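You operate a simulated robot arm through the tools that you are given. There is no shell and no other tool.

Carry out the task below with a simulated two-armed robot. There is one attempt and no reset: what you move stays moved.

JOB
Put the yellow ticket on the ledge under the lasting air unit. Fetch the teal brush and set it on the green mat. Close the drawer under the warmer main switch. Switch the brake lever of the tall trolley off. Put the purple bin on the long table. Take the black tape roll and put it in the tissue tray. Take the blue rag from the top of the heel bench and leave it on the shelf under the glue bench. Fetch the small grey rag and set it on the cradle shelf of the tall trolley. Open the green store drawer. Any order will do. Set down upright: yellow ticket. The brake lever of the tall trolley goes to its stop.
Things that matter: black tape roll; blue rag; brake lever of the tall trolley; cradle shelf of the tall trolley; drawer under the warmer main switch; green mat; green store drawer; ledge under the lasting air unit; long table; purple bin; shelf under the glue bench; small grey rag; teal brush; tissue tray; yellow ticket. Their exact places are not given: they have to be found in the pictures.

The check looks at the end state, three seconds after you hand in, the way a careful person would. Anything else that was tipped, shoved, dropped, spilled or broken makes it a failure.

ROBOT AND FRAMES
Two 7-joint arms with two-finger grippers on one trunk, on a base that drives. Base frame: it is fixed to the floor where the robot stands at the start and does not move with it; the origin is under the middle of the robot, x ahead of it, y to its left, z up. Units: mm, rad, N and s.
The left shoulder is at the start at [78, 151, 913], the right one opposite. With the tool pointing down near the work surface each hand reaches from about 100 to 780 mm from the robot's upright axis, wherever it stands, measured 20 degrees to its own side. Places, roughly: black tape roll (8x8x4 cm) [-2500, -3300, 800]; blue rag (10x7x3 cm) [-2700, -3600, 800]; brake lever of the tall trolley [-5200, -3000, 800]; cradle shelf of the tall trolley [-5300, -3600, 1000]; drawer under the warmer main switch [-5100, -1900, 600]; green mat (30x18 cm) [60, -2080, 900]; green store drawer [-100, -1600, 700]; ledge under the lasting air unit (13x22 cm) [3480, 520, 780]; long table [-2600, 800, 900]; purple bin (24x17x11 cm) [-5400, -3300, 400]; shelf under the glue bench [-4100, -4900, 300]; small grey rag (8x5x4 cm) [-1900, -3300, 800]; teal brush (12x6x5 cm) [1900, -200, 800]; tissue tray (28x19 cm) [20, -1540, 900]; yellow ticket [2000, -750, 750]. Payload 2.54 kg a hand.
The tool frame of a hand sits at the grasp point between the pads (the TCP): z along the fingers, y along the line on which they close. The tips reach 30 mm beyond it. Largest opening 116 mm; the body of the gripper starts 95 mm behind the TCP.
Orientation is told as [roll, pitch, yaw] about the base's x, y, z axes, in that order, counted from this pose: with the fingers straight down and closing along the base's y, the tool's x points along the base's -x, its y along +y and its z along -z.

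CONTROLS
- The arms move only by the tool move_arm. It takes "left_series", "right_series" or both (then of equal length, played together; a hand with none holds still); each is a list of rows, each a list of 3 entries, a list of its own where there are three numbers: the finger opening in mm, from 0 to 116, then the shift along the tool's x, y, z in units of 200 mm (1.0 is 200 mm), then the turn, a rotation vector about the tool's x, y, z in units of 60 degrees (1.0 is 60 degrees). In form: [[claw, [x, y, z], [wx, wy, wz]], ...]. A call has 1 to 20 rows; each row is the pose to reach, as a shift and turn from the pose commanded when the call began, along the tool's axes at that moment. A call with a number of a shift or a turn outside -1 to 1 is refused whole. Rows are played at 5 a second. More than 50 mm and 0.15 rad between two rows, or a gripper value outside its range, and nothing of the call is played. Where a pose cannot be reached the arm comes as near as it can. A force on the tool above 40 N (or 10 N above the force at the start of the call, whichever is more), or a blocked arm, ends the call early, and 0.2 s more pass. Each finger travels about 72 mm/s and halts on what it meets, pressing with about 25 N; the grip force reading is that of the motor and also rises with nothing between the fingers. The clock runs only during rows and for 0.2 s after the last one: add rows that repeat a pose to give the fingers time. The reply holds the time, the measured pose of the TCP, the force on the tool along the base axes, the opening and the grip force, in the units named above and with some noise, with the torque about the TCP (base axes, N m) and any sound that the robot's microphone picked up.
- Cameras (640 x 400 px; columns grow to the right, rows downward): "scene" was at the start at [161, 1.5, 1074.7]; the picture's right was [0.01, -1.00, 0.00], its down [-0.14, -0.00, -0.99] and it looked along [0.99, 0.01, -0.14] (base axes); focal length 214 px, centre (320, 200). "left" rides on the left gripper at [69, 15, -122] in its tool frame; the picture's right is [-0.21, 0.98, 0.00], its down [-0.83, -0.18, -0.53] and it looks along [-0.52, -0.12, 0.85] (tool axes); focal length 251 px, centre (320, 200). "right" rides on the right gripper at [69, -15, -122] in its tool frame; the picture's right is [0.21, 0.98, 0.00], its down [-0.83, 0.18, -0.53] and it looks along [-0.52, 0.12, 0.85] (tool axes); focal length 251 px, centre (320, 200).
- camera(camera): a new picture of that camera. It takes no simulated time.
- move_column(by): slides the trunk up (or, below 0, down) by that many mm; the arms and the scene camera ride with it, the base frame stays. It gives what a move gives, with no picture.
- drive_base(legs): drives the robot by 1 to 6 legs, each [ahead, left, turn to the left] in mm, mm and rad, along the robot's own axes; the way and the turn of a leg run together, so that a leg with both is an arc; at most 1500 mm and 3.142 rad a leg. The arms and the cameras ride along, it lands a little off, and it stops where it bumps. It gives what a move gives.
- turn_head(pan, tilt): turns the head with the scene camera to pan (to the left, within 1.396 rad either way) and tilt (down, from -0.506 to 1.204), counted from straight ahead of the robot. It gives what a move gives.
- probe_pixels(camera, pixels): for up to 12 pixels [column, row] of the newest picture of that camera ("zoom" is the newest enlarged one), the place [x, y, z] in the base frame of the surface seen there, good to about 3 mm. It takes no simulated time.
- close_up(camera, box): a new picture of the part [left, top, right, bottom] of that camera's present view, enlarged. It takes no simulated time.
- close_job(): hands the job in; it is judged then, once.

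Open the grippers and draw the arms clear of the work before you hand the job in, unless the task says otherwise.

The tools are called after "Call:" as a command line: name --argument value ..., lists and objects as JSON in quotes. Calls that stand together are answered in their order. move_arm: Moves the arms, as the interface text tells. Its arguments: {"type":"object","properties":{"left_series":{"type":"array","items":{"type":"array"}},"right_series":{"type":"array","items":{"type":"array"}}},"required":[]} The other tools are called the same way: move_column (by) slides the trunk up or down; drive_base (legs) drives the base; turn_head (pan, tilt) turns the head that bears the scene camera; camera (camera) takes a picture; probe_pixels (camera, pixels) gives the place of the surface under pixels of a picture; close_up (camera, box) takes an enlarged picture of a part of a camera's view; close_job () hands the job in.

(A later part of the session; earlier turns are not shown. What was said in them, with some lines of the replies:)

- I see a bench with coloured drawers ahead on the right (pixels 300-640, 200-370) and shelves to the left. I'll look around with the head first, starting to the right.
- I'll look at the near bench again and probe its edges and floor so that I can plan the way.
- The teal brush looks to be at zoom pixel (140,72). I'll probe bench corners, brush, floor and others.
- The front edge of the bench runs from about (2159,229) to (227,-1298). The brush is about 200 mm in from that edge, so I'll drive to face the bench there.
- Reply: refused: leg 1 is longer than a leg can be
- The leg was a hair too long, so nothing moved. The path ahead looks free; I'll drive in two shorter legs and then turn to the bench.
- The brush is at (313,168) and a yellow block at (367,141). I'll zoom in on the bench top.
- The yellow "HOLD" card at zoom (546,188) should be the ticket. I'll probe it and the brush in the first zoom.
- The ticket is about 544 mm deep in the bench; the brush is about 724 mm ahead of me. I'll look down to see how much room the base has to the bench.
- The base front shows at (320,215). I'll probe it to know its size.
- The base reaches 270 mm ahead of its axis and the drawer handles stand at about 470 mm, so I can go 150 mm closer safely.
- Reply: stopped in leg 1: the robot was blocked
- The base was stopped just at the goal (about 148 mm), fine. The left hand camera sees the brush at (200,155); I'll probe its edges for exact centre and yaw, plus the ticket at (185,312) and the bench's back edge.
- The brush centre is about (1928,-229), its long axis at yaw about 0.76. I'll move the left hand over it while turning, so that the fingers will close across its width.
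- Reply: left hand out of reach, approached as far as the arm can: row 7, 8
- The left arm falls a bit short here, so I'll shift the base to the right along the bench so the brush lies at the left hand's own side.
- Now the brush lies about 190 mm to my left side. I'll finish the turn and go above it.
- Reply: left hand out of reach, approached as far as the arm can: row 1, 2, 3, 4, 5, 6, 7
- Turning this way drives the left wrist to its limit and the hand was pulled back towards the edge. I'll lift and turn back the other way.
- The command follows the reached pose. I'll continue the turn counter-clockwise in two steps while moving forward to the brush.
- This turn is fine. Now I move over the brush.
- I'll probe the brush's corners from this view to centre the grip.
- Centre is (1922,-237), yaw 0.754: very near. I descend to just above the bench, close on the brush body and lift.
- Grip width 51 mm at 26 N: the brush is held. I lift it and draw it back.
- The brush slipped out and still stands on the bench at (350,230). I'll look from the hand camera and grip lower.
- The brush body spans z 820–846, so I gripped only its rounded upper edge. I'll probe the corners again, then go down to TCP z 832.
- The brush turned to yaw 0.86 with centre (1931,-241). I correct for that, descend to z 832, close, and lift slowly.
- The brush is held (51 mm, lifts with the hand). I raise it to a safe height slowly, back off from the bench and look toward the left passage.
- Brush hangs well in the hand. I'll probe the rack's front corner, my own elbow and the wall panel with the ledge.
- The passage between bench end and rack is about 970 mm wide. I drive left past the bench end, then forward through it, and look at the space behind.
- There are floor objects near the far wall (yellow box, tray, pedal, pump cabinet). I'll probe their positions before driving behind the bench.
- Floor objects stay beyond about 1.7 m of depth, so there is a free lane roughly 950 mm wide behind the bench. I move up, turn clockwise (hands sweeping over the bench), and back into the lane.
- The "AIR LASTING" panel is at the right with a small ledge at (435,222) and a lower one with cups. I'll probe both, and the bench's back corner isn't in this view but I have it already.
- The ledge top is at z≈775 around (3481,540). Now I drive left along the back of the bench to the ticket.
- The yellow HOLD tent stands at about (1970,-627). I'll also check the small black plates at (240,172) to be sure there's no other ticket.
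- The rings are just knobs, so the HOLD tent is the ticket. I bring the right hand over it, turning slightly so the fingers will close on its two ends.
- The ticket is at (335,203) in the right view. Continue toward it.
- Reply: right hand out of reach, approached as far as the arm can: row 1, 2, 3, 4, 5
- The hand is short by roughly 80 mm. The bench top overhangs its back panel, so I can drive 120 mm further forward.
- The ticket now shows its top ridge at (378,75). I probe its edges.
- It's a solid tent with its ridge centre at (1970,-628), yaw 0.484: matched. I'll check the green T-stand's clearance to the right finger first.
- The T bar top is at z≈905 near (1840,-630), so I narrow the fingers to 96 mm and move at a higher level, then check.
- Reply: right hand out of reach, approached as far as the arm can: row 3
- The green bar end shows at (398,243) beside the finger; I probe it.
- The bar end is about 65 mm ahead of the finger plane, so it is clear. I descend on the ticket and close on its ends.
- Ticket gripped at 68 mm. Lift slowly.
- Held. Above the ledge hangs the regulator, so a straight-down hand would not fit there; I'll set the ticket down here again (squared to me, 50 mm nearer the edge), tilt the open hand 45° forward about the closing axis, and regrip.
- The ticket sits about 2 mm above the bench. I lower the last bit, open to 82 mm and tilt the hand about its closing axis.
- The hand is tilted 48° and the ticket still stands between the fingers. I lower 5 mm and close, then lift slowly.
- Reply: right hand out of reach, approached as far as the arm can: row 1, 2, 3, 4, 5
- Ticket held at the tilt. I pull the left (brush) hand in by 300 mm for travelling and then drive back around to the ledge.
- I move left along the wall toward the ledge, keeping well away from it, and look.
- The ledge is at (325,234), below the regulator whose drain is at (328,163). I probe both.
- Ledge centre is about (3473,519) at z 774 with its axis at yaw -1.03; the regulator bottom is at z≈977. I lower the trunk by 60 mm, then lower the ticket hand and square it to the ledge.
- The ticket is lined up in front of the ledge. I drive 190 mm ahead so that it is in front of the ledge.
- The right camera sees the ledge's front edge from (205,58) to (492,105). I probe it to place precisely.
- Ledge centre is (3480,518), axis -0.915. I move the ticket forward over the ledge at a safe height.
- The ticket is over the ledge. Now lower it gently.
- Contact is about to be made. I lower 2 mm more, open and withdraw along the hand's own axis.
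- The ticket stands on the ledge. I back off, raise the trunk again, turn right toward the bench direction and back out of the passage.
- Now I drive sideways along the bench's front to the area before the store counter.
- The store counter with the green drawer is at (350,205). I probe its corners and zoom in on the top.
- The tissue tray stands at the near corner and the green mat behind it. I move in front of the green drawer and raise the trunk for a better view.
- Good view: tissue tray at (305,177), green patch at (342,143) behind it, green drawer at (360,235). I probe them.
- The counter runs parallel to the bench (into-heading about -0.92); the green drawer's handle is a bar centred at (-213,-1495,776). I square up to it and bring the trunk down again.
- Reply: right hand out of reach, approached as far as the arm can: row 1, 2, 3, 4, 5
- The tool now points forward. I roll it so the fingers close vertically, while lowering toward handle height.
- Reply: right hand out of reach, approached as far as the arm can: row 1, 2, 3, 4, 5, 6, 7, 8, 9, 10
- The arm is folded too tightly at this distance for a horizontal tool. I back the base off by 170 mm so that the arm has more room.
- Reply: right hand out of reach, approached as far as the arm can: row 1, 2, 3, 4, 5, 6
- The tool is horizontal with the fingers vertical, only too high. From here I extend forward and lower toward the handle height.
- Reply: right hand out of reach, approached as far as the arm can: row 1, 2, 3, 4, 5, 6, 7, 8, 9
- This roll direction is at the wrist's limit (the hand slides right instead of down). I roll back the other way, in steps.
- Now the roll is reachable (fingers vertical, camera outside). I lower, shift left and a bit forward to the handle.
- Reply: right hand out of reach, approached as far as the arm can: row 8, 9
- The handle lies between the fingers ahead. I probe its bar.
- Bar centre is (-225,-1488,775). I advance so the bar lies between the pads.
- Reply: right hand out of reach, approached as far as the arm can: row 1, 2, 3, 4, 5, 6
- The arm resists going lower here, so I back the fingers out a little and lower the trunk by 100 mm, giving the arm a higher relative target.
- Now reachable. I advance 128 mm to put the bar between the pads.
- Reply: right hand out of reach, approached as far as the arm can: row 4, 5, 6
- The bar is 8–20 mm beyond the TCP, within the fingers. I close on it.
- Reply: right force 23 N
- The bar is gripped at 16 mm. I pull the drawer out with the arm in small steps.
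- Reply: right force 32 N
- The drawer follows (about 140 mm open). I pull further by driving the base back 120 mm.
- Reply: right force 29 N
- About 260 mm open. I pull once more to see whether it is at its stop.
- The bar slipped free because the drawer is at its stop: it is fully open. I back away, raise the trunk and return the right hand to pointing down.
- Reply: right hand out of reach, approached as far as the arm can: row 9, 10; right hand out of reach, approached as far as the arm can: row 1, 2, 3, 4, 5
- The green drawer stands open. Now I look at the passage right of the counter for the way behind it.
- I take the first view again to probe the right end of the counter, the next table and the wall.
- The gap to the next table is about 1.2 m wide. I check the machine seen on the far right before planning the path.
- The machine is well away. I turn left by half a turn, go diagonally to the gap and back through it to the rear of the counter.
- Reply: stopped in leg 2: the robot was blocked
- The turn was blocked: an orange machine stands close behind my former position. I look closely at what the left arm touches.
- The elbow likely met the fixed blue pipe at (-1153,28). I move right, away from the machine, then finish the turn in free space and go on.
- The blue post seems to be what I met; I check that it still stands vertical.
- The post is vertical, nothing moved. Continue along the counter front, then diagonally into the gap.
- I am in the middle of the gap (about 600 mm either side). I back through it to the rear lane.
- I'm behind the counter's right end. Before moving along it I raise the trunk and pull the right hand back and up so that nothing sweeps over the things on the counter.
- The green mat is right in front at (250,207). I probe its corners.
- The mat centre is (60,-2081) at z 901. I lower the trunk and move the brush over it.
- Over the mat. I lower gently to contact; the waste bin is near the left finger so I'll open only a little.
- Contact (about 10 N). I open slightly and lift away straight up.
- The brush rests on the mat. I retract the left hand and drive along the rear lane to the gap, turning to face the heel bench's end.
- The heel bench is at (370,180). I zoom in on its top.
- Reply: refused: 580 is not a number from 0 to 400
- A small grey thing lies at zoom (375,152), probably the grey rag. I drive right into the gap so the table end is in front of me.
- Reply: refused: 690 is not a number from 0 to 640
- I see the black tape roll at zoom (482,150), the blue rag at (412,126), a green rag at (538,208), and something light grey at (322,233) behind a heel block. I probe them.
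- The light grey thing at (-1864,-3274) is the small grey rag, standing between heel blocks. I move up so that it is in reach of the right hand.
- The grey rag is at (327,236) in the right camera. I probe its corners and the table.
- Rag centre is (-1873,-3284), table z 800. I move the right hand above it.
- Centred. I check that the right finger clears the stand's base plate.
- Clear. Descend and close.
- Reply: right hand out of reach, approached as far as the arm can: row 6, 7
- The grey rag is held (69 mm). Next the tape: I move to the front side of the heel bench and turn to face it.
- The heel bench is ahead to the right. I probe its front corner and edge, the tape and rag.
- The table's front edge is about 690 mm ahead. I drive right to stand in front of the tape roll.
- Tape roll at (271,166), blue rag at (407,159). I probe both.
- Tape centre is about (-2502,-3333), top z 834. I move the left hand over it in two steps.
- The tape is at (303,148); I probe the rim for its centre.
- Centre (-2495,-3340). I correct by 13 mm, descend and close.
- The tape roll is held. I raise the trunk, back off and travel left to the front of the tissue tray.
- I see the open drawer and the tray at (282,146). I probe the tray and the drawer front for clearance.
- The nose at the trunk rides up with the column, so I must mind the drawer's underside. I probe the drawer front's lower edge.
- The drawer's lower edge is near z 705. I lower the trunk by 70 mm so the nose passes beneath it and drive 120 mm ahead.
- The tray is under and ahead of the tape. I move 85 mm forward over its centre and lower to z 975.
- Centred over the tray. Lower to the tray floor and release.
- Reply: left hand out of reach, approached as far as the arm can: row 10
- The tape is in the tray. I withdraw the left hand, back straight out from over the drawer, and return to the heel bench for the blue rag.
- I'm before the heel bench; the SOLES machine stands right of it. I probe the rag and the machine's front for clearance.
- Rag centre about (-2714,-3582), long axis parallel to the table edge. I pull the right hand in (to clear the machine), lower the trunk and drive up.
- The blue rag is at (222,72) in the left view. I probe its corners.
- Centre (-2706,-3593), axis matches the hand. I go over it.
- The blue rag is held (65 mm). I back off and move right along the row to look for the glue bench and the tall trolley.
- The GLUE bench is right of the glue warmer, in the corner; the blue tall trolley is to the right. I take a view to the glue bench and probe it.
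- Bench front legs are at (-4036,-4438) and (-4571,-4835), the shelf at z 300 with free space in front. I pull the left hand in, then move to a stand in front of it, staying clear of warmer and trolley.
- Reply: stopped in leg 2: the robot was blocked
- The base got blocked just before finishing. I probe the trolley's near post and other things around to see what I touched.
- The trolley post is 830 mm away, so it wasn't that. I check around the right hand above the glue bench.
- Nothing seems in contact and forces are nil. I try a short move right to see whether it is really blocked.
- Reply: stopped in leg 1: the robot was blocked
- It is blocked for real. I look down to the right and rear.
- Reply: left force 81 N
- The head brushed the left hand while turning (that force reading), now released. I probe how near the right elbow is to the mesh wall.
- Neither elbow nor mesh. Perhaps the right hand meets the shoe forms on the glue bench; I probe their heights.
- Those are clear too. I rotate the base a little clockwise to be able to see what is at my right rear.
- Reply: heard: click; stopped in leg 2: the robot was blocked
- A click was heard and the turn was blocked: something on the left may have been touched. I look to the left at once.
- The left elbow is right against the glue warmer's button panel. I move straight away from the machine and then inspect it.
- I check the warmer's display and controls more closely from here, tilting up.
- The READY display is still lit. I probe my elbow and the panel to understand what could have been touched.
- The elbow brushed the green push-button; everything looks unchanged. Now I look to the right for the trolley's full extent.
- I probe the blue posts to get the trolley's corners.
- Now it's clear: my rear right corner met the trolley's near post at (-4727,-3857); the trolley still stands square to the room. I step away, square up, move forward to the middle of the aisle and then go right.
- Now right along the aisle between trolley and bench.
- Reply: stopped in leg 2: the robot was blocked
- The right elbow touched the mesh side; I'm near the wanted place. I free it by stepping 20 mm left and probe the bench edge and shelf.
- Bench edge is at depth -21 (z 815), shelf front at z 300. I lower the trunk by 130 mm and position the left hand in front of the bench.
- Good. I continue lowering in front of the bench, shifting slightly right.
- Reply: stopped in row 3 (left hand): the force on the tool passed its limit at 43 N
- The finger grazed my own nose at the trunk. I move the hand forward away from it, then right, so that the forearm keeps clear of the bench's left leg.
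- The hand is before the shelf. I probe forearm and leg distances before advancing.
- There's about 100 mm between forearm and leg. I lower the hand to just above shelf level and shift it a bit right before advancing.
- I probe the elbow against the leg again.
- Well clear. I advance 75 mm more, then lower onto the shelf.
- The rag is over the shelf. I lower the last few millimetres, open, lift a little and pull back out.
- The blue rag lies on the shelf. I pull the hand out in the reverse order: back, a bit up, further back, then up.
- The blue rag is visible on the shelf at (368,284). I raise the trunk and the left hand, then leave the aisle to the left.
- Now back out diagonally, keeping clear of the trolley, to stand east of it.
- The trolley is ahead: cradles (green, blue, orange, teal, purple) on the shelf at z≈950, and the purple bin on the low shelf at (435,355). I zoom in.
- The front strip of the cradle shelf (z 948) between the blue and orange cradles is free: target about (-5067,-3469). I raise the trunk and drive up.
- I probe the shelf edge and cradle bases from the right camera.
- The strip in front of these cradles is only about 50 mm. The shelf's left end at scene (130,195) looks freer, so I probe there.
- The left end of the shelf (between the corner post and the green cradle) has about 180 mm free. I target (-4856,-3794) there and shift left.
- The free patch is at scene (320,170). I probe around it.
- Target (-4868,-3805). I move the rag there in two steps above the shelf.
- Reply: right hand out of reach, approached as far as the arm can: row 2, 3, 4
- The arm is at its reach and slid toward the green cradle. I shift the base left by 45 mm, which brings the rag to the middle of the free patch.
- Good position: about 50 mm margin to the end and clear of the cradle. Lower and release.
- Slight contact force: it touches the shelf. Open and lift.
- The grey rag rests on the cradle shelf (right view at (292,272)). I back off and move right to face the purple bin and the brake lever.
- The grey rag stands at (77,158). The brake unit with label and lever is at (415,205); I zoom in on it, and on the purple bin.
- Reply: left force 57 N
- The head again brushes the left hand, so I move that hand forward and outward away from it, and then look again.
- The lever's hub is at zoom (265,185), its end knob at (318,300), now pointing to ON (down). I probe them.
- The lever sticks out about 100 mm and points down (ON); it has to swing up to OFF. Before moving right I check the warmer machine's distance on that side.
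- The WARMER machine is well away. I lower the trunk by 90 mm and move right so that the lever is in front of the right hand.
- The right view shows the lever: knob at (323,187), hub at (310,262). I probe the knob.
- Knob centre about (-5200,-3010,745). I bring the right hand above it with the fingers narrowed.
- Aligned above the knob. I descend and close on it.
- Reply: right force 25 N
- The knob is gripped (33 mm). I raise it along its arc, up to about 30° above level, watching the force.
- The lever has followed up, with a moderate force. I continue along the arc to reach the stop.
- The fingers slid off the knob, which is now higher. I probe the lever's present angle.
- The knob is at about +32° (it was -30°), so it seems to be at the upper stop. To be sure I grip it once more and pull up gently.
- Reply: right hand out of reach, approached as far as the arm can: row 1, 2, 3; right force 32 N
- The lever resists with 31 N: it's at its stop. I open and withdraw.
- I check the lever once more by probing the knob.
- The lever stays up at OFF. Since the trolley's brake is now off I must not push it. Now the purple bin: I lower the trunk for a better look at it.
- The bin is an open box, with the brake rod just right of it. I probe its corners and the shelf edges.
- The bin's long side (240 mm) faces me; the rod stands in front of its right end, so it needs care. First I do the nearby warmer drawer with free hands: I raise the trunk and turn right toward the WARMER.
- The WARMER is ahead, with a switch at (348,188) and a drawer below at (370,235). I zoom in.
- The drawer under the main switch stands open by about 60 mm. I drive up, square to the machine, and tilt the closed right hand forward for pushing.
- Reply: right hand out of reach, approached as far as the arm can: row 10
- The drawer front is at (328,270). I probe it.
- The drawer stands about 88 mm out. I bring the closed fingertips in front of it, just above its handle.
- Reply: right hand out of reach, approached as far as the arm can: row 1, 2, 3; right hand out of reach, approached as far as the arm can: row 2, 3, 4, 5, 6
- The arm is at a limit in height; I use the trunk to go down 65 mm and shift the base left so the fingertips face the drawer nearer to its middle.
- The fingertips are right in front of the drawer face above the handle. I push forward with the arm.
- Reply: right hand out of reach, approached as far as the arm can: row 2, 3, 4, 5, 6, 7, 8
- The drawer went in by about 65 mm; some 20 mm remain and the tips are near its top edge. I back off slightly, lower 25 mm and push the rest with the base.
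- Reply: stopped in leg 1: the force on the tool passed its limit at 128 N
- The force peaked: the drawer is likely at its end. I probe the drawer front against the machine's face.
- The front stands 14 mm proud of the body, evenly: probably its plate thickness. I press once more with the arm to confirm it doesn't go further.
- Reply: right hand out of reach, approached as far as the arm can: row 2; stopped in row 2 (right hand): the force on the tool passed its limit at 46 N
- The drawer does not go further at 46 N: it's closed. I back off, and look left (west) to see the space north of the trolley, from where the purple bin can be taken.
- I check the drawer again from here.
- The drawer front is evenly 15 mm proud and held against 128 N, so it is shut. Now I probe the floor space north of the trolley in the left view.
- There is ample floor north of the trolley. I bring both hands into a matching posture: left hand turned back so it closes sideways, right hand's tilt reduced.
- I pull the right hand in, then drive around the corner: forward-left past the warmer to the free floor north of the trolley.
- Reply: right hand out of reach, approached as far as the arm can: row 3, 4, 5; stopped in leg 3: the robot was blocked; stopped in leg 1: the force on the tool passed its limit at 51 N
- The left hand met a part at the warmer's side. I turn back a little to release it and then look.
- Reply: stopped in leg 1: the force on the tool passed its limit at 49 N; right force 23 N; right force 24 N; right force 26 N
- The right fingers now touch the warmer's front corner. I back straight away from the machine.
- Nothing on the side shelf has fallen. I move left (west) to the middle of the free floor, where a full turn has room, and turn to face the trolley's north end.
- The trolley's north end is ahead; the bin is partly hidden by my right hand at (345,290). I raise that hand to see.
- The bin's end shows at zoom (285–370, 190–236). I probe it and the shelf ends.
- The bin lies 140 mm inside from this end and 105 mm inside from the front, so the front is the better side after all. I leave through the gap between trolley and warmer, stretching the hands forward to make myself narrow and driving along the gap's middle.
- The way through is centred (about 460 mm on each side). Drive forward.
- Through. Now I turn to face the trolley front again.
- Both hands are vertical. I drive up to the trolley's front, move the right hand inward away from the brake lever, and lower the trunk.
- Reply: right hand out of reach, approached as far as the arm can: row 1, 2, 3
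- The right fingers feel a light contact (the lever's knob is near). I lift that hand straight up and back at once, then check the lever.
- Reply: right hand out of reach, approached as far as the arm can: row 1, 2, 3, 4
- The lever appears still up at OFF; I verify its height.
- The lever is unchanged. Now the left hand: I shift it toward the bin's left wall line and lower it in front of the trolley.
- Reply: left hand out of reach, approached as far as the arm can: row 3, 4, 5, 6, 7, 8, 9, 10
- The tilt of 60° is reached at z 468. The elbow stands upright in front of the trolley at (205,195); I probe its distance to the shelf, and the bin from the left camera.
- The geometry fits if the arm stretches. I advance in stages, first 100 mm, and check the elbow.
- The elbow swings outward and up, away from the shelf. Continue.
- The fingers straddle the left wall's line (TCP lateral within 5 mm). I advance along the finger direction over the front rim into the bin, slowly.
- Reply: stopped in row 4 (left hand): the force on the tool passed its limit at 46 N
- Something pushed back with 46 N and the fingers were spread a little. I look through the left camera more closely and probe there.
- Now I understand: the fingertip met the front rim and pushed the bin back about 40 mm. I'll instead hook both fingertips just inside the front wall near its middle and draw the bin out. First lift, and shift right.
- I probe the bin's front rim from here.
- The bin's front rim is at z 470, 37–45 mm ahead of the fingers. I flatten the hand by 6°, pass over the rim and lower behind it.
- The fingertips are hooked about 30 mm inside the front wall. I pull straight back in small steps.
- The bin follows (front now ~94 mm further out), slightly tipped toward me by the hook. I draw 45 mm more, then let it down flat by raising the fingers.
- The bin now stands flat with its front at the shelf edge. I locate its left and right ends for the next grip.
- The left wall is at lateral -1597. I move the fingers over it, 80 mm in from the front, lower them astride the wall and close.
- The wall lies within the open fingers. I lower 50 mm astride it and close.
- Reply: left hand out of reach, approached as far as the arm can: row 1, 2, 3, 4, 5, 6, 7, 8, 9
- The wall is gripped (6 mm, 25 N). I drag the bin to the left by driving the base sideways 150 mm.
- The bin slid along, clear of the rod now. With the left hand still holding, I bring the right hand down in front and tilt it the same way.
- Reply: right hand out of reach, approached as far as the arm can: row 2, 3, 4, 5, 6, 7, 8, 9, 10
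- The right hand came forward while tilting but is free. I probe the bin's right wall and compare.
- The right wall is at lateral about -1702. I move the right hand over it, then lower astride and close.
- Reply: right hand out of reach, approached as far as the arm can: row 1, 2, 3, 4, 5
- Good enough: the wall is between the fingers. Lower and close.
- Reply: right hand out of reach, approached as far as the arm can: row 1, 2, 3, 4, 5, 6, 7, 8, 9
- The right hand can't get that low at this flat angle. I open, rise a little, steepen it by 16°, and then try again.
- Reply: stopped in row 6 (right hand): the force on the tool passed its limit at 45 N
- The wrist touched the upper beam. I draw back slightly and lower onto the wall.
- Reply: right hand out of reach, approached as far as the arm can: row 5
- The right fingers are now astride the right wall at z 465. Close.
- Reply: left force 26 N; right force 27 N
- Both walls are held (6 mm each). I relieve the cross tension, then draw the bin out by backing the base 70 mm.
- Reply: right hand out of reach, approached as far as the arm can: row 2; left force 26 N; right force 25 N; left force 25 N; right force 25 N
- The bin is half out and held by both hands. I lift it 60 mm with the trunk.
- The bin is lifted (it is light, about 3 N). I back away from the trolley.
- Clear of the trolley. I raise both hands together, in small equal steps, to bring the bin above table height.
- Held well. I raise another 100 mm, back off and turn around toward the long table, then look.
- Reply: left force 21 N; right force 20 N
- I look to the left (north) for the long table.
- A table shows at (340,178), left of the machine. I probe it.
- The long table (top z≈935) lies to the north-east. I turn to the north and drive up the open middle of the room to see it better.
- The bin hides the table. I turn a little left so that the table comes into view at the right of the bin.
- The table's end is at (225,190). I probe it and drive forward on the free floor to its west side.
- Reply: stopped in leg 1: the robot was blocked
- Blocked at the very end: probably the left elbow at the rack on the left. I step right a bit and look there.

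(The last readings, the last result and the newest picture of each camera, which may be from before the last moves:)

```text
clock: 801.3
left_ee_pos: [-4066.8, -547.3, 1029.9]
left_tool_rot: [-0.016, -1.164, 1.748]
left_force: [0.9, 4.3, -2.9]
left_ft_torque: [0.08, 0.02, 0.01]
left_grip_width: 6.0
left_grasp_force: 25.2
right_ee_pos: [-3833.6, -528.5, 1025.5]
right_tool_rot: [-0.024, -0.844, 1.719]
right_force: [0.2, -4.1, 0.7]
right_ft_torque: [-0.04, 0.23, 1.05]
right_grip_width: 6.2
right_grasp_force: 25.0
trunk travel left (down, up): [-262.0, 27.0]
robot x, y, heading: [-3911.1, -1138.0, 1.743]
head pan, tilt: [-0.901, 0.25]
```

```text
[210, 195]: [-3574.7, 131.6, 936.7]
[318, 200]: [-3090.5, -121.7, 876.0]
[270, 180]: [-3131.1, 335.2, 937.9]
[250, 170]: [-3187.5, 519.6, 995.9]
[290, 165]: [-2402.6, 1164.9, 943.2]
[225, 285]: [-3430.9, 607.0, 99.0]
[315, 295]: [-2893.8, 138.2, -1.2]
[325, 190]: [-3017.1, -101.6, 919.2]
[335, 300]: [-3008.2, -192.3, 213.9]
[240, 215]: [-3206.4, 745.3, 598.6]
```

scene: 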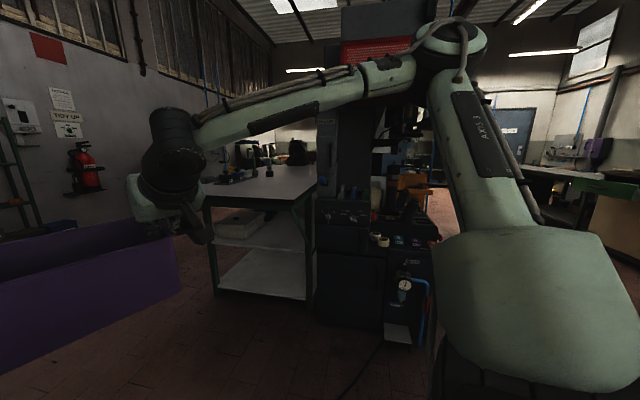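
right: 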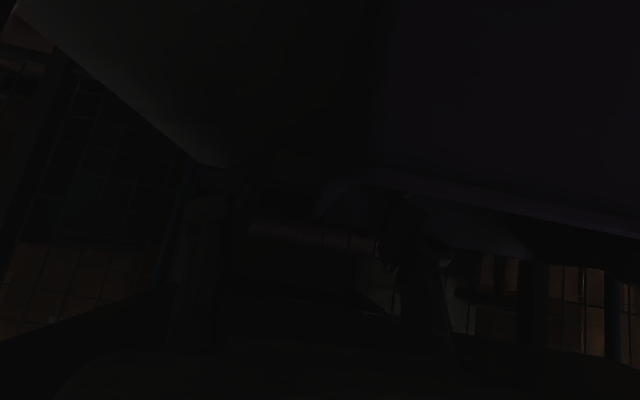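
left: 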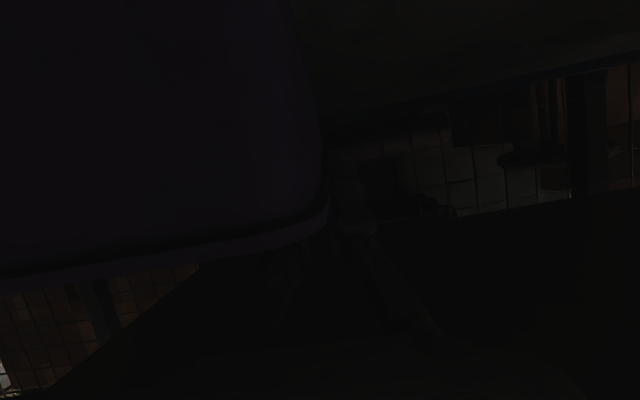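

The table's west end edge runs from (-3797,421) to about (-3430,0), top z 937. The bin's bottom must go higher: I raise both hands by 100 mm and the trunk by 25 mm.

Call:
move_column --by 26

Call:
move_arm --left_series '[[0, [-0.092, 0, -0.04], [0, 0, 0]], [0, [-0.184, 0, -0.079], [0, 0, 0]], [0, [-0.275, 0, -0.119], [0, 0, 0]], [0, [-0.367, 0, -0.158], [0, 0, 0]], [0, [-0.459, 0, -0.198], [0, 0, 0]]]' --right_series '[[0, [-0.075, -0.002, -0.066], [0, 0, 0]], [0, [-0.15, -0.003, -0.133], [0, 0, 0]], [0, [-0.224, -0.005, -0.199], [0, 0, 0]], [0, [-0.299, -0.007, -0.266], [0, 0, 0]], [0, [-0.374, -0.009, -0.332], [0, 0, 0]]]'

Call:
drive_base --legs '[[0, -250, 0]]'

Call:
turn_head --pan -0.5 --tilt 0.3

Call:
camera --camera "scene"

```text
clock: 802.0
left_ee_pos: [-4067.7, -547.0, 1055.6]
left_tool_rot: [-0.015, -1.163, 1.749]
left_force: [-0.5, 5.4, -1.7]
left_ft_torque: [0.06, -0.03, -0.02]
left_grip_width: 5.8
left_grasp_force: 24.9
right_ee_pos: [-3833.4, -529.3, 1049.8]
right_tool_rot: [-0.023, -0.842, 1.719]
right_force: [-0.2, -4.4, -0.2]
right_ft_torque: [-0.09, 0.26, 1.04]
right_grip_width: 6.1
right_grasp_force: 25.1
trunk travel left (down, up): [-288.0, 1.0]
robot x, y, heading: [-3914.8, -1134.6, 1.744]
head pan, tilt: [-0.901, 0.25]
```

```text
clock: 803.2
left_ee_pos: [-4067.5, -547.0, 1155.6]
left_tool_rot: [-0.015, -1.163, 1.744]
left_force: [6.0, 4.1, -3.0]
left_ft_torque: [0.0, 0.11, -0.18]
left_grip_width: 5.9
left_grasp_force: 25.4
right_ee_pos: [-3832.8, -529.6, 1149.3]
right_tool_rot: [-0.019, -0.847, 1.721]
right_force: [-6.1, -3.8, 1.4]
right_ft_torque: [-0.06, 0.36, 0.98]
right_grip_width: 6.2
right_grasp_force: 24.7
trunk travel left (down, up): [-288.0, 1.0]
robot x, y, heading: [-3909.0, -1136.5, 1.739]
head pan, tilt: [-0.901, 0.25]
```

```text
clock: 806.3
left_ee_pos: [-3815.1, -503.0, 1156.7]
left_tool_rot: [-0.016, -1.162, 1.744]
left_force: [18.5, 3.8, -3.6]
left_ft_torque: [0.11, 0.03, -0.51]
left_grip_width: 6.0
left_grasp_force: 24.5
right_ee_pos: [-3579.7, -485.4, 1150.4]
right_tool_rot: [-0.02, -0.848, 1.718]
right_force: [-18.7, -3.5, 2.2]
right_ft_torque: [-0.15, 0.48, 1.04]
right_grip_width: 6.1
right_grasp_force: 25.3
trunk travel left (down, up): [-288.0, 1.0]
robot x, y, heading: [-3656.5, -1089.5, 1.74]
head pan, tilt: [-0.901, 0.25]
```

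```text
clock: 807.1
left_ee_pos: [-3815.5, -503.3, 1156.0]
left_tool_rot: [-0.018, -1.165, 1.747]
left_force: [-1.2, 3.7, -2.2]
left_ft_torque: [0.17, 0.19, -0.08]
left_grip_width: 6.0
left_grasp_force: 25.2
right_ee_pos: [-3580.4, -486.0, 1149.1]
right_tool_rot: [-0.02, -0.847, 1.72]
right_force: [0.0, -3.4, 0.5]
right_ft_torque: [-0.19, 0.23, 0.94]
right_grip_width: 5.9
right_grasp_force: 24.8
trunk travel left (down, up): [-288.0, 1.0]
robot x, y, heading: [-3658.1, -1096.2, 1.743]
head pan, tilt: [-0.499, 0.3]
```

```text
taken
```

scene: 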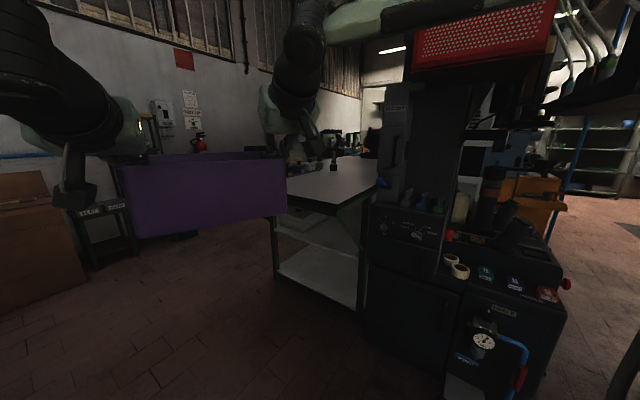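

Now the table end is in view, with free top at (330,185). I probe its near edge and top.

Call:
probe_pixels --camera "scene" --pixels '[[292, 204], [340, 206], [366, 196], [330, 185], [310, 175], [350, 170], [333, 165], [300, 170], [375, 160], [278, 275], [360, 308], [372, 185]]'

Call:
close_up --camera "scene" --box '[260, 100, 420, 220]'

```text
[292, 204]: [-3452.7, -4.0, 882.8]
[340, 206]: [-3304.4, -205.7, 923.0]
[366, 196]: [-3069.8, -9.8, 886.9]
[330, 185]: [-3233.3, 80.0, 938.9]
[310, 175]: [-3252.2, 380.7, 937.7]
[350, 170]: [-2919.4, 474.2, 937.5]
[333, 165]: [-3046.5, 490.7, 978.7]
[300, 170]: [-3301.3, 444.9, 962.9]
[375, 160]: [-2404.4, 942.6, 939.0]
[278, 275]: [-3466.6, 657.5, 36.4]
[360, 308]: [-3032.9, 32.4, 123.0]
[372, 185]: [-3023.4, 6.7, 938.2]
```

```text
3.33 times, centred on (340, 160) of scene
```

zoom: 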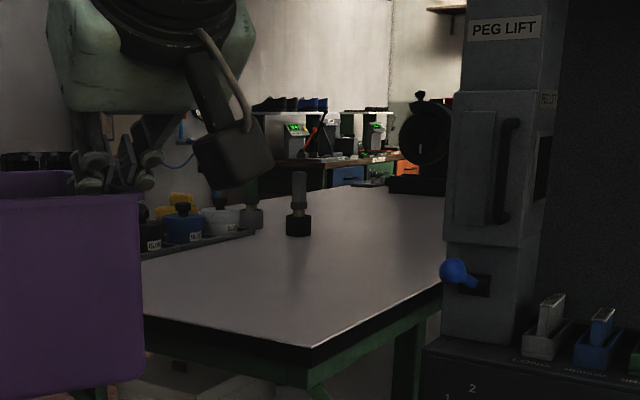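

The table is 800 mm wide with a free area near its south-west corner. I'll approach its west end squarely: drive forward past it, then turn right so the bin swings over the free part.

Call:
drive_base --legs '[[350, 60, 0], [360, 60, 0]]'

Call:
drive_base --legs '[[0, 0, -0.55], [0, 0, -0.54]]'

Call:
turn_head --pan 0 --tilt 0.4

Call:
camera --camera "scene"

```text
clock: 811.3
left_ee_pos: [-4055.1, 165.6, 1155.2]
left_tool_rot: [-0.017, -1.165, 1.748]
left_force: [2.6, 3.1, -2.3]
left_ft_torque: [-0.05, 0.16, -0.14]
left_grip_width: 6.1
left_grasp_force: 24.8
right_ee_pos: [-3821.6, 183.5, 1148.5]
right_tool_rot: [-0.02, -0.846, 1.723]
right_force: [-2.4, -2.9, 0.4]
right_ft_torque: [-0.04, 0.36, 0.88]
right_grip_width: 6.1
right_grasp_force: 24.7
trunk travel left (down, up): [-288.0, 1.0]
robot x, y, heading: [-3900.7, -422.0, 1.744]
head pan, tilt: [-0.499, 0.3]
```

```text
clock: 814.8
left_ee_pos: [-3452.1, -6.8, 1155.6]
left_tool_rot: [-0.017, -1.164, 0.666]
left_force: [2.8, 2.9, -3.1]
left_ft_torque: [0.12, 0.16, -0.03]
left_grip_width: 6.2
left_grasp_force: 24.9
right_ee_pos: [-3324.5, -205.5, 1149.5]
right_tool_rot: [-0.019, -0.848, 0.639]
right_force: [-3.0, -2.5, 0.8]
right_ft_torque: [0.26, 0.13, 0.9]
right_grip_width: 5.8
right_grasp_force: 24.8
trunk travel left (down, up): [-288.0, 1.0]
robot x, y, heading: [-3893.8, -421.7, 0.663]
head pan, tilt: [-0.499, 0.3]
```

```text
clock: 815.8
left_ee_pos: [-3451.1, -7.9, 1155.3]
left_tool_rot: [-0.018, -1.165, 0.666]
left_force: [2.5, 2.7, -3.2]
left_ft_torque: [0.18, -0.01, -0.06]
left_grip_width: 5.9
left_grasp_force: 24.9
right_ee_pos: [-3325.9, -205.9, 1149.3]
right_tool_rot: [-0.018, -0.849, 0.641]
right_force: [-1.9, -3.4, 1.2]
right_ft_torque: [0.09, 0.27, 0.81]
right_grip_width: 6.0
right_grasp_force: 25.4
trunk travel left (down, up): [-288.0, 1.0]
robot x, y, heading: [-3893.7, -427.3, 0.663]
head pan, tilt: [0.0, 0.4]
```

```text
taken
```

scene: 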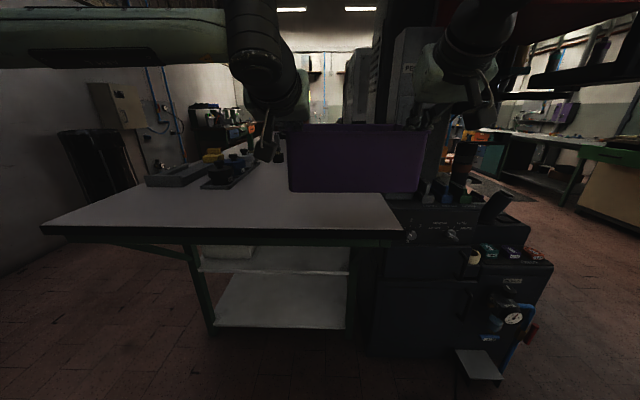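

I face the table's west end, with the bin just at its edge. I probe the things standing on the table to choose the spot.

Call:
probe_pixels --camera "scene" --pixels '[[180, 182], [235, 185], [255, 168], [280, 155], [270, 200], [330, 210], [390, 215], [395, 228], [60, 225], [150, 210], [290, 230]]'

```text
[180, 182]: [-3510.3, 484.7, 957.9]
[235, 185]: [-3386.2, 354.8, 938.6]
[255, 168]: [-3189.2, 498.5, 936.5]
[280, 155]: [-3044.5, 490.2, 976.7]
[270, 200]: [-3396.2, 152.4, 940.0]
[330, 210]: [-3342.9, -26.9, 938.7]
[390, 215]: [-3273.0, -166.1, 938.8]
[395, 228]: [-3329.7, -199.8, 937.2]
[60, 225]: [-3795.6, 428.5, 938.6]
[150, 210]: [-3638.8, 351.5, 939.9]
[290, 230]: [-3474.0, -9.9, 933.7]
```

The area at depth -2930…-3390 is free. I move 140 mm ahead and 80 mm left.

Call:
drive_base --legs '[[140, 85, -0.014]]'

Call:
camera --camera "scene"

```text
clock: 817.3
left_ee_pos: [-3386.0, 141.9, 1154.2]
left_tool_rot: [-0.017, -1.165, 0.651]
left_force: [2.3, 2.4, -2.7]
left_ft_torque: [0.04, 0.22, -0.03]
left_grip_width: 5.9
left_grasp_force: 24.3
right_ee_pos: [-3262.8, -58.0, 1149.6]
right_tool_rot: [-0.019, -0.847, 0.626]
right_force: [-2.5, -2.2, 0.6]
right_ft_torque: [0.33, 0.01, 0.84]
right_grip_width: 6.1
right_grasp_force: 25.5
trunk travel left (down, up): [-288.0, 1.0]
robot x, y, heading: [-3837.0, -269.7, 0.645]
head pan, tilt: [0.0, 0.4]
```

```text
taken
```

scene: 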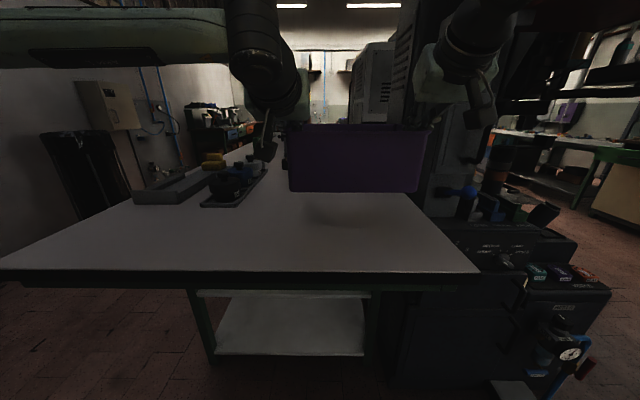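

The bin hovers over the free area (its shadow at (350,215)). I lower it with the trunk by 95 mm.

Call:
move_column --by -95

Call:
camera --camera "scene"

Call:
close_up --camera "scene" --box '[240, 120, 480, 270]'

```text
clock: 818.6
left_ee_pos: [-3386.5, 140.8, 1061.4]
left_tool_rot: [-0.019, -1.165, 0.651]
left_force: [2.3, 2.9, -2.7]
left_ft_torque: [0.11, 0.08, -0.01]
left_grip_width: 5.8
left_grasp_force: 24.8
right_ee_pos: [-3263.1, -60.2, 1055.9]
right_tool_rot: [-0.018, -0.847, 0.626]
right_force: [-2.3, -2.8, 0.3]
right_ft_torque: [0.19, 0.08, 0.84]
right_grip_width: 6.1
right_grasp_force: 25.3
trunk travel left (down, up): [-193.0, 96.0]
robot x, y, heading: [-3841.1, -268.4, 0.645]
head pan, tilt: [0.0, 0.4]
```

```text
taken
```

scene: 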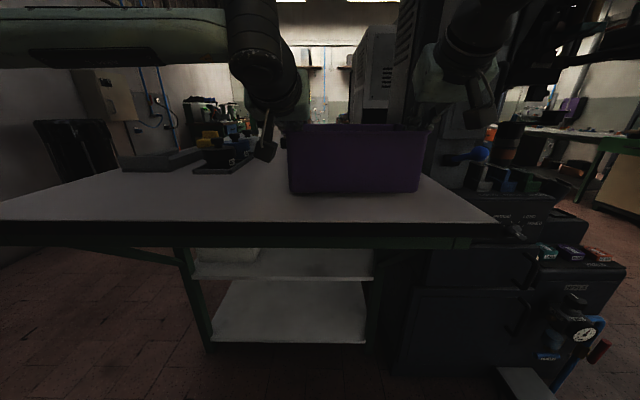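

```text
2.67 times, centred on (360, 195) of scene
```

zoom: 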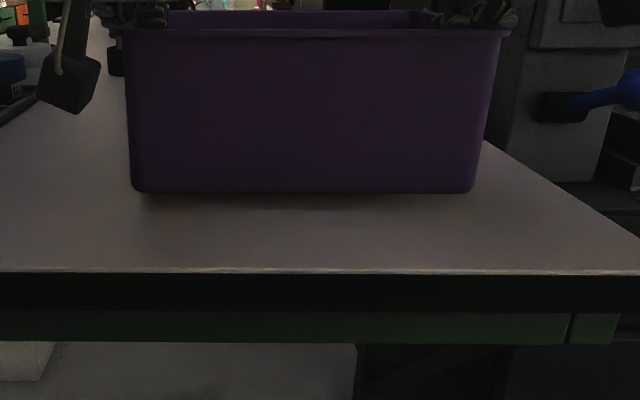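

Only a small gap remains; I probe the bin's lower edge.

Call:
probe_pixels --camera "zoom" --pixels '[[150, 186], [300, 187], [460, 187], [300, 205], [300, 60], [140, 40], [495, 45]]'

```text
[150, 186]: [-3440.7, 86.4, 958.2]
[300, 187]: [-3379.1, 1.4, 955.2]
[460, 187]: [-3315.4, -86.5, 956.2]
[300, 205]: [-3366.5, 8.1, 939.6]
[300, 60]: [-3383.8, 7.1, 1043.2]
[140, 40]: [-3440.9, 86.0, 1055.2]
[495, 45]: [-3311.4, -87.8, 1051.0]
```

About 13 mm to go. I lower the trunk 11 mm, then a little more until contact.

Call:
move_column --by -11

Call:
move_column --by -3

Call:
close_up --camera "scene" --box '[240, 120, 480, 270]'

```text
clock: 819.1
left_ee_pos: [-3386.2, 140.8, 1050.7]
left_tool_rot: [-0.017, -1.163, 0.651]
left_force: [1.7, 2.6, -2.5]
left_ft_torque: [0.21, 0.03, -0.06]
left_grip_width: 6.1
left_grasp_force: 25.1
right_ee_pos: [-3262.3, -58.7, 1044.1]
right_tool_rot: [-0.018, -0.849, 0.626]
right_force: [-0.8, -2.6, 0.8]
right_ft_torque: [0.13, 0.2, 0.84]
right_grip_width: 6.0
right_grasp_force: 25.4
trunk travel left (down, up): [-182.0, 107.0]
robot x, y, heading: [-3834.9, -267.8, 0.651]
head pan, tilt: [0.0, 0.4]
```

```text
clock: 819.7
left_ee_pos: [-3386.5, 141.2, 1049.8]
left_tool_rot: [-0.022, -1.169, 0.655]
left_force: [4.2, 4.4, 5.9]
left_ft_torque: [0.03, 0.25, -0.08]
left_grip_width: 5.8
left_grasp_force: 24.8
right_ee_pos: [-3263.1, -60.1, 1043.9]
right_tool_rot: [-0.018, -0.851, 0.626]
right_force: [-0.4, -2.5, 10.6]
right_ft_torque: [-0.17, 0.53, 0.82]
right_grip_width: 5.9
right_grasp_force: 24.6
trunk travel left (down, up): [-179.0, 110.0]
robot x, y, heading: [-3839.7, -270.9, 0.641]
head pan, tilt: [0.0, 0.4]
```

```text
2.67 times, centred on (360, 195) of scene
```

zoom: 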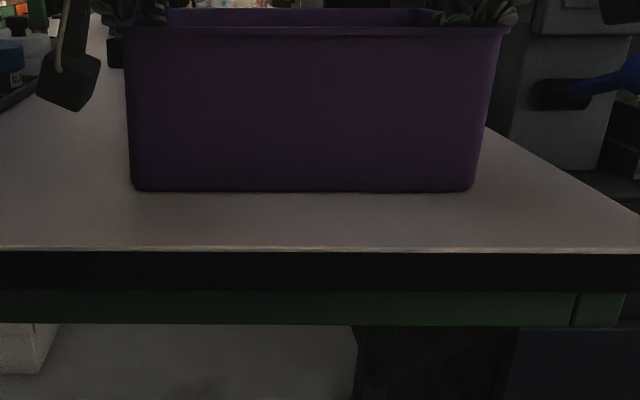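

The bin rests on the table (6 and 11 N upward). I open both hands and withdraw along the finger directions.

Call:
move_arm --left_series '[[20, [0, 0, 0], [0, 0, 0]], [36, [0, 0, 0], [0, 0, 0]], [40, [0, 0, 0], [0, 0, 0]], [40, [-0.02, 0, -0.05], [0, 0, 0]], [40, [-0.05, 0, -0.15], [0, 0, 0]], [40, [-0.08, 0, -0.3], [0, 0, 0]], [40, [-0.12, 0, -0.5], [0, 0, 0]], [40, [-0.15, 0, -0.7], [0, 0, 0]]]' --right_series '[[20, [0, 0, 0], [0, 0, 0]], [36, [0, 0, 0], [0, 0, 0]], [40, [0, 0, 0], [0, 0, 0]], [40, [-0.02, 0, -0.05], [0, 0, 0]], [40, [-0.05, 0, -0.15], [0, 0, 0]], [40, [-0.08, 0, -0.3], [0, 0, 0]], [40, [-0.12, 0, -0.5], [0, 0, 0]], [40, [-0.15, 0, -0.7], [0, 0, 0]]]'

Call:
camera --camera "scene"

```text
clock: 821.5
left_ee_pos: [-3481.1, 71.8, 1130.9]
left_tool_rot: [-0.018, -1.167, 0.65]
left_force: [-0.4, 0.5, 0.0]
left_ft_torque: [0.01, 0.01, 0.0]
left_grip_width: 40.2
left_grasp_force: 0.1
right_ee_pos: [-3335.0, -108.5, 1156.0]
right_tool_rot: [-0.019, -0.848, 0.626]
right_force: [-0.6, -0.2, 0.4]
right_ft_torque: [0.0, -0.03, -0.01]
right_grip_width: 39.9
right_grasp_force: 0.0
trunk travel left (down, up): [-179.0, 110.0]
robot x, y, heading: [-3835.0, -269.4, 0.647]
head pan, tilt: [0.0, 0.4]
```

```text
taken
```

scene: 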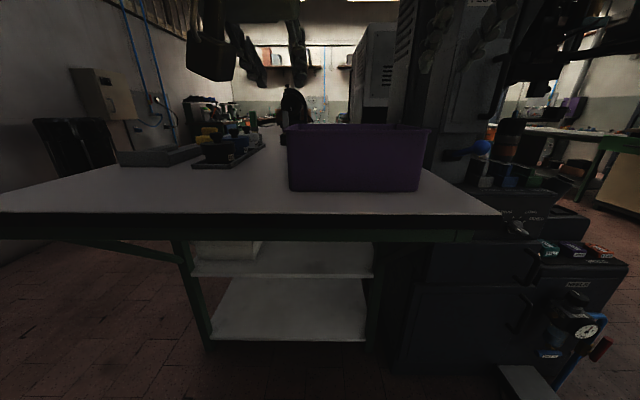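

The purple bin stands on the long table. I back off, opening both grippers with the arms clear of the work.

Call:
drive_base --legs '[[-130, 0, 0]]'

Call:
move_arm --left_series '[[70, [0, 0, -0.05], [0, 0, 0]], [100, [0, 0, -0.1], [0, 0, 0]], [100, [0, 0, -0.1], [0, 0, 0]]]' --right_series '[[70, [0, 0, -0.05], [0, 0, 0]], [100, [0, 0, -0.1], [0, 0, 0]], [100, [0, 0, -0.1], [0, 0, 0]]]'

Call:
camera --camera "scene"

```text
clock: 822.8
left_ee_pos: [-3584.7, -7.4, 1129.9]
left_tool_rot: [-0.017, -1.167, 0.65]
left_force: [-0.7, -0.5, -0.1]
left_ft_torque: [0.04, 0.0, -0.01]
left_grip_width: 40.0
left_grasp_force: 0.1
right_ee_pos: [-3438.3, -186.5, 1154.7]
right_tool_rot: [-0.019, -0.847, 0.625]
right_force: [0.2, 0.1, -0.5]
right_ft_torque: [-0.02, -0.03, 0.03]
right_grip_width: 40.0
right_grasp_force: 0.0
trunk travel left (down, up): [-179.0, 110.0]
robot x, y, heading: [-3942.1, -347.8, 0.647]
head pan, tilt: [0.0, 0.4]
```

```text
clock: 823.6
left_ee_pos: [-3599.3, -16.7, 1136.9]
left_tool_rot: [-0.017, -1.163, 0.651]
left_force: [-0.8, 0.6, -0.7]
left_ft_torque: [-0.02, 0.0, 0.02]
left_grip_width: 100.0
left_grasp_force: 0.1
right_ee_pos: [-3449.4, -194.9, 1167.4]
right_tool_rot: [-0.019, -0.848, 0.626]
right_force: [0.2, 0.2, 0.2]
right_ft_torque: [0.01, 0.03, -0.01]
right_grip_width: 100.1
right_grasp_force: 0.1
trunk travel left (down, up): [-179.0, 110.0]
robot x, y, heading: [-3939.7, -348.8, 0.648]
head pan, tilt: [0.0, 0.4]
```

```text
taken
```

scene: 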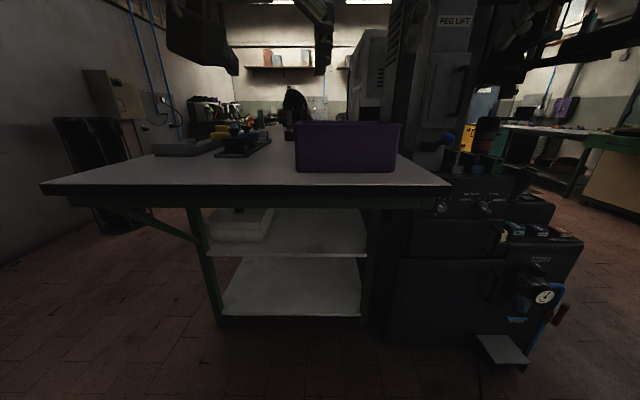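

Everything seems done. For certainty I turn a little to take a distant look at the trolley (rag, lever) before handing in.

Call:
drive_base --legs '[[-60, 0, 0], [0, 0, -0.9]]'

Call:
turn_head --pan -1.39 --tilt 0.2

Call:
camera --camera "scene"

```text
clock: 827.0
left_ee_pos: [-3521.3, -460.0, 1138.4]
left_tool_rot: [-0.018, -1.164, -0.271]
left_force: [0.7, 0.1, -0.3]
left_ft_torque: [0.03, -0.01, 0.0]
left_grip_width: 99.9
left_grasp_force: 0.1
right_ee_pos: [-3572.1, -685.0, 1167.6]
right_tool_rot: [-0.019, -0.848, -0.296]
right_force: [0.5, 0.1, -0.5]
right_ft_torque: [-0.01, -0.02, -0.01]
right_grip_width: 100.0
right_grasp_force: 0.0
trunk travel left (down, up): [-179.0, 110.0]
robot x, y, heading: [-3990.2, -388.0, -0.276]
head pan, tilt: [0.0, 0.4]
```

```text
clock: 828.5
left_ee_pos: [-3522.3, -459.3, 1138.9]
left_tool_rot: [-0.018, -1.164, -0.271]
left_force: [-0.5, -0.7, -0.1]
left_ft_torque: [0.01, -0.01, 0.0]
left_grip_width: 100.1
left_grasp_force: 0.2
right_ee_pos: [-3572.4, -684.8, 1167.8]
right_tool_rot: [-0.019, -0.847, -0.297]
right_force: [-0.4, 0.1, -0.1]
right_ft_torque: [0.0, 0.02, 0.01]
right_grip_width: 100.3
right_grasp_force: 0.1
trunk travel left (down, up): [-179.0, 110.0]
robot x, y, heading: [-3991.2, -386.7, -0.274]
head pan, tilt: [-1.389, 0.201]
```

```text
taken
```

scene: 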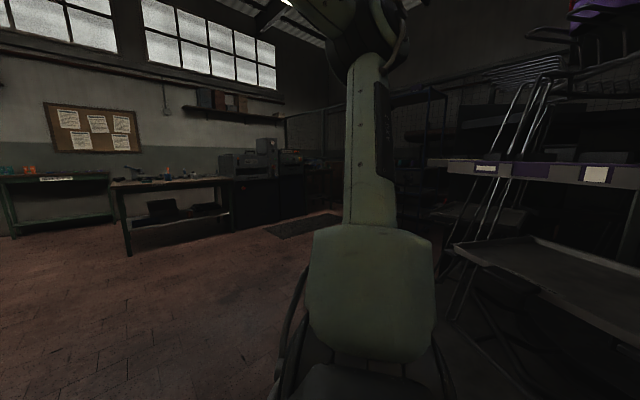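

The rack with its trays looks undisturbed. I zoom toward the trolley seen between arm and rack.

Call:
close_up --camera "scene" --box '[380, 90, 500, 210]'

Call:
close_up --camera "scene" --box '[260, 110, 380, 230]'

```text
3.33 times, centred on (440, 150) of scene
```

zoom: 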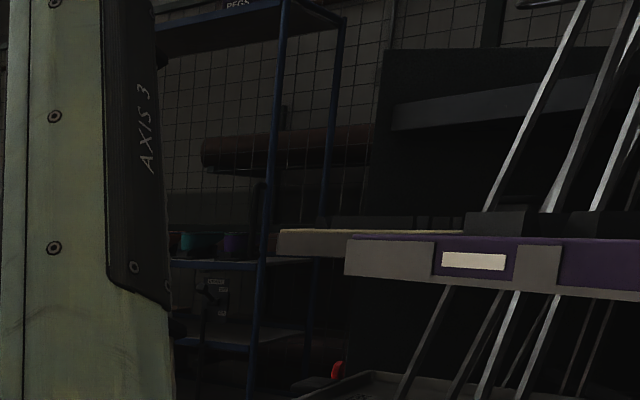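

```text
3.33 times, centred on (320, 170) of scene
```

zoom: 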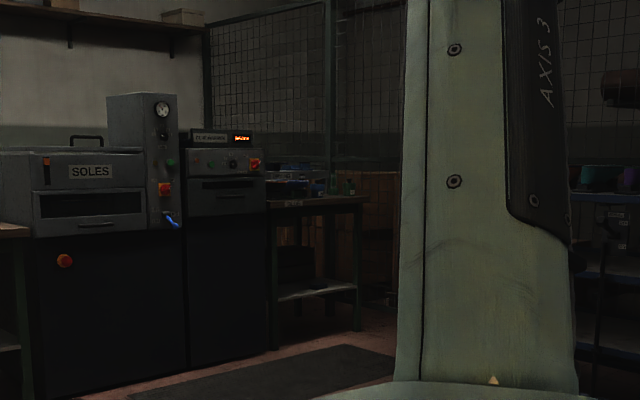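

The trolley stands in place with the lever up, and the machines look undisturbed. All nine parts are done and the arms are clear, so I hand in.

Call:
close_job

```text
The job is handed in.
```

I handed in the job with all nine parts done, but the yellow ticket, teal brush and black tape roll were not looked at again after I set them down.

| Task | State when last seen |
|---|---|
| Yellow ticket | Standing upright on the ledge under the lasting air unit |
| Teal brush | On the green mat |
| Green store drawer | Open to its stop |
| Black tape roll | In the tissue tray |
| Blue rag | On the shelf under the glue bench, about 60 mm in from the front edge |
| Small grey rag | On the left end of the cradle shelf; hidden behind my arm in the last look at the trolley |
| Brake lever | At its upper OFF stop; it looked up in the last, distant view of the trolley |
| Drawer under the warmer main switch | Closed; it would not move further at 128 N, and its front sits 15 mm proud, which I took to be the plate's thickness |
| Purple bin | Standing on the long table |

Several things got bumped on the way, and I saw no displacement or damage:
- **Trolley:** my base ran into its post once.
- **Glue warmer:** I heard a click while turning beside it. My elbow probably pressed its green button. The READY display stayed lit and the button looked unchanged.
- **Warmer:** both hands touched its left side and front corner.
- **Tray rack and blue post:** an elbow probably touched each of them.
- **Brake lever:** the fingers brushed it after I had set it to OFF. I probed it afterwards and it had not moved.
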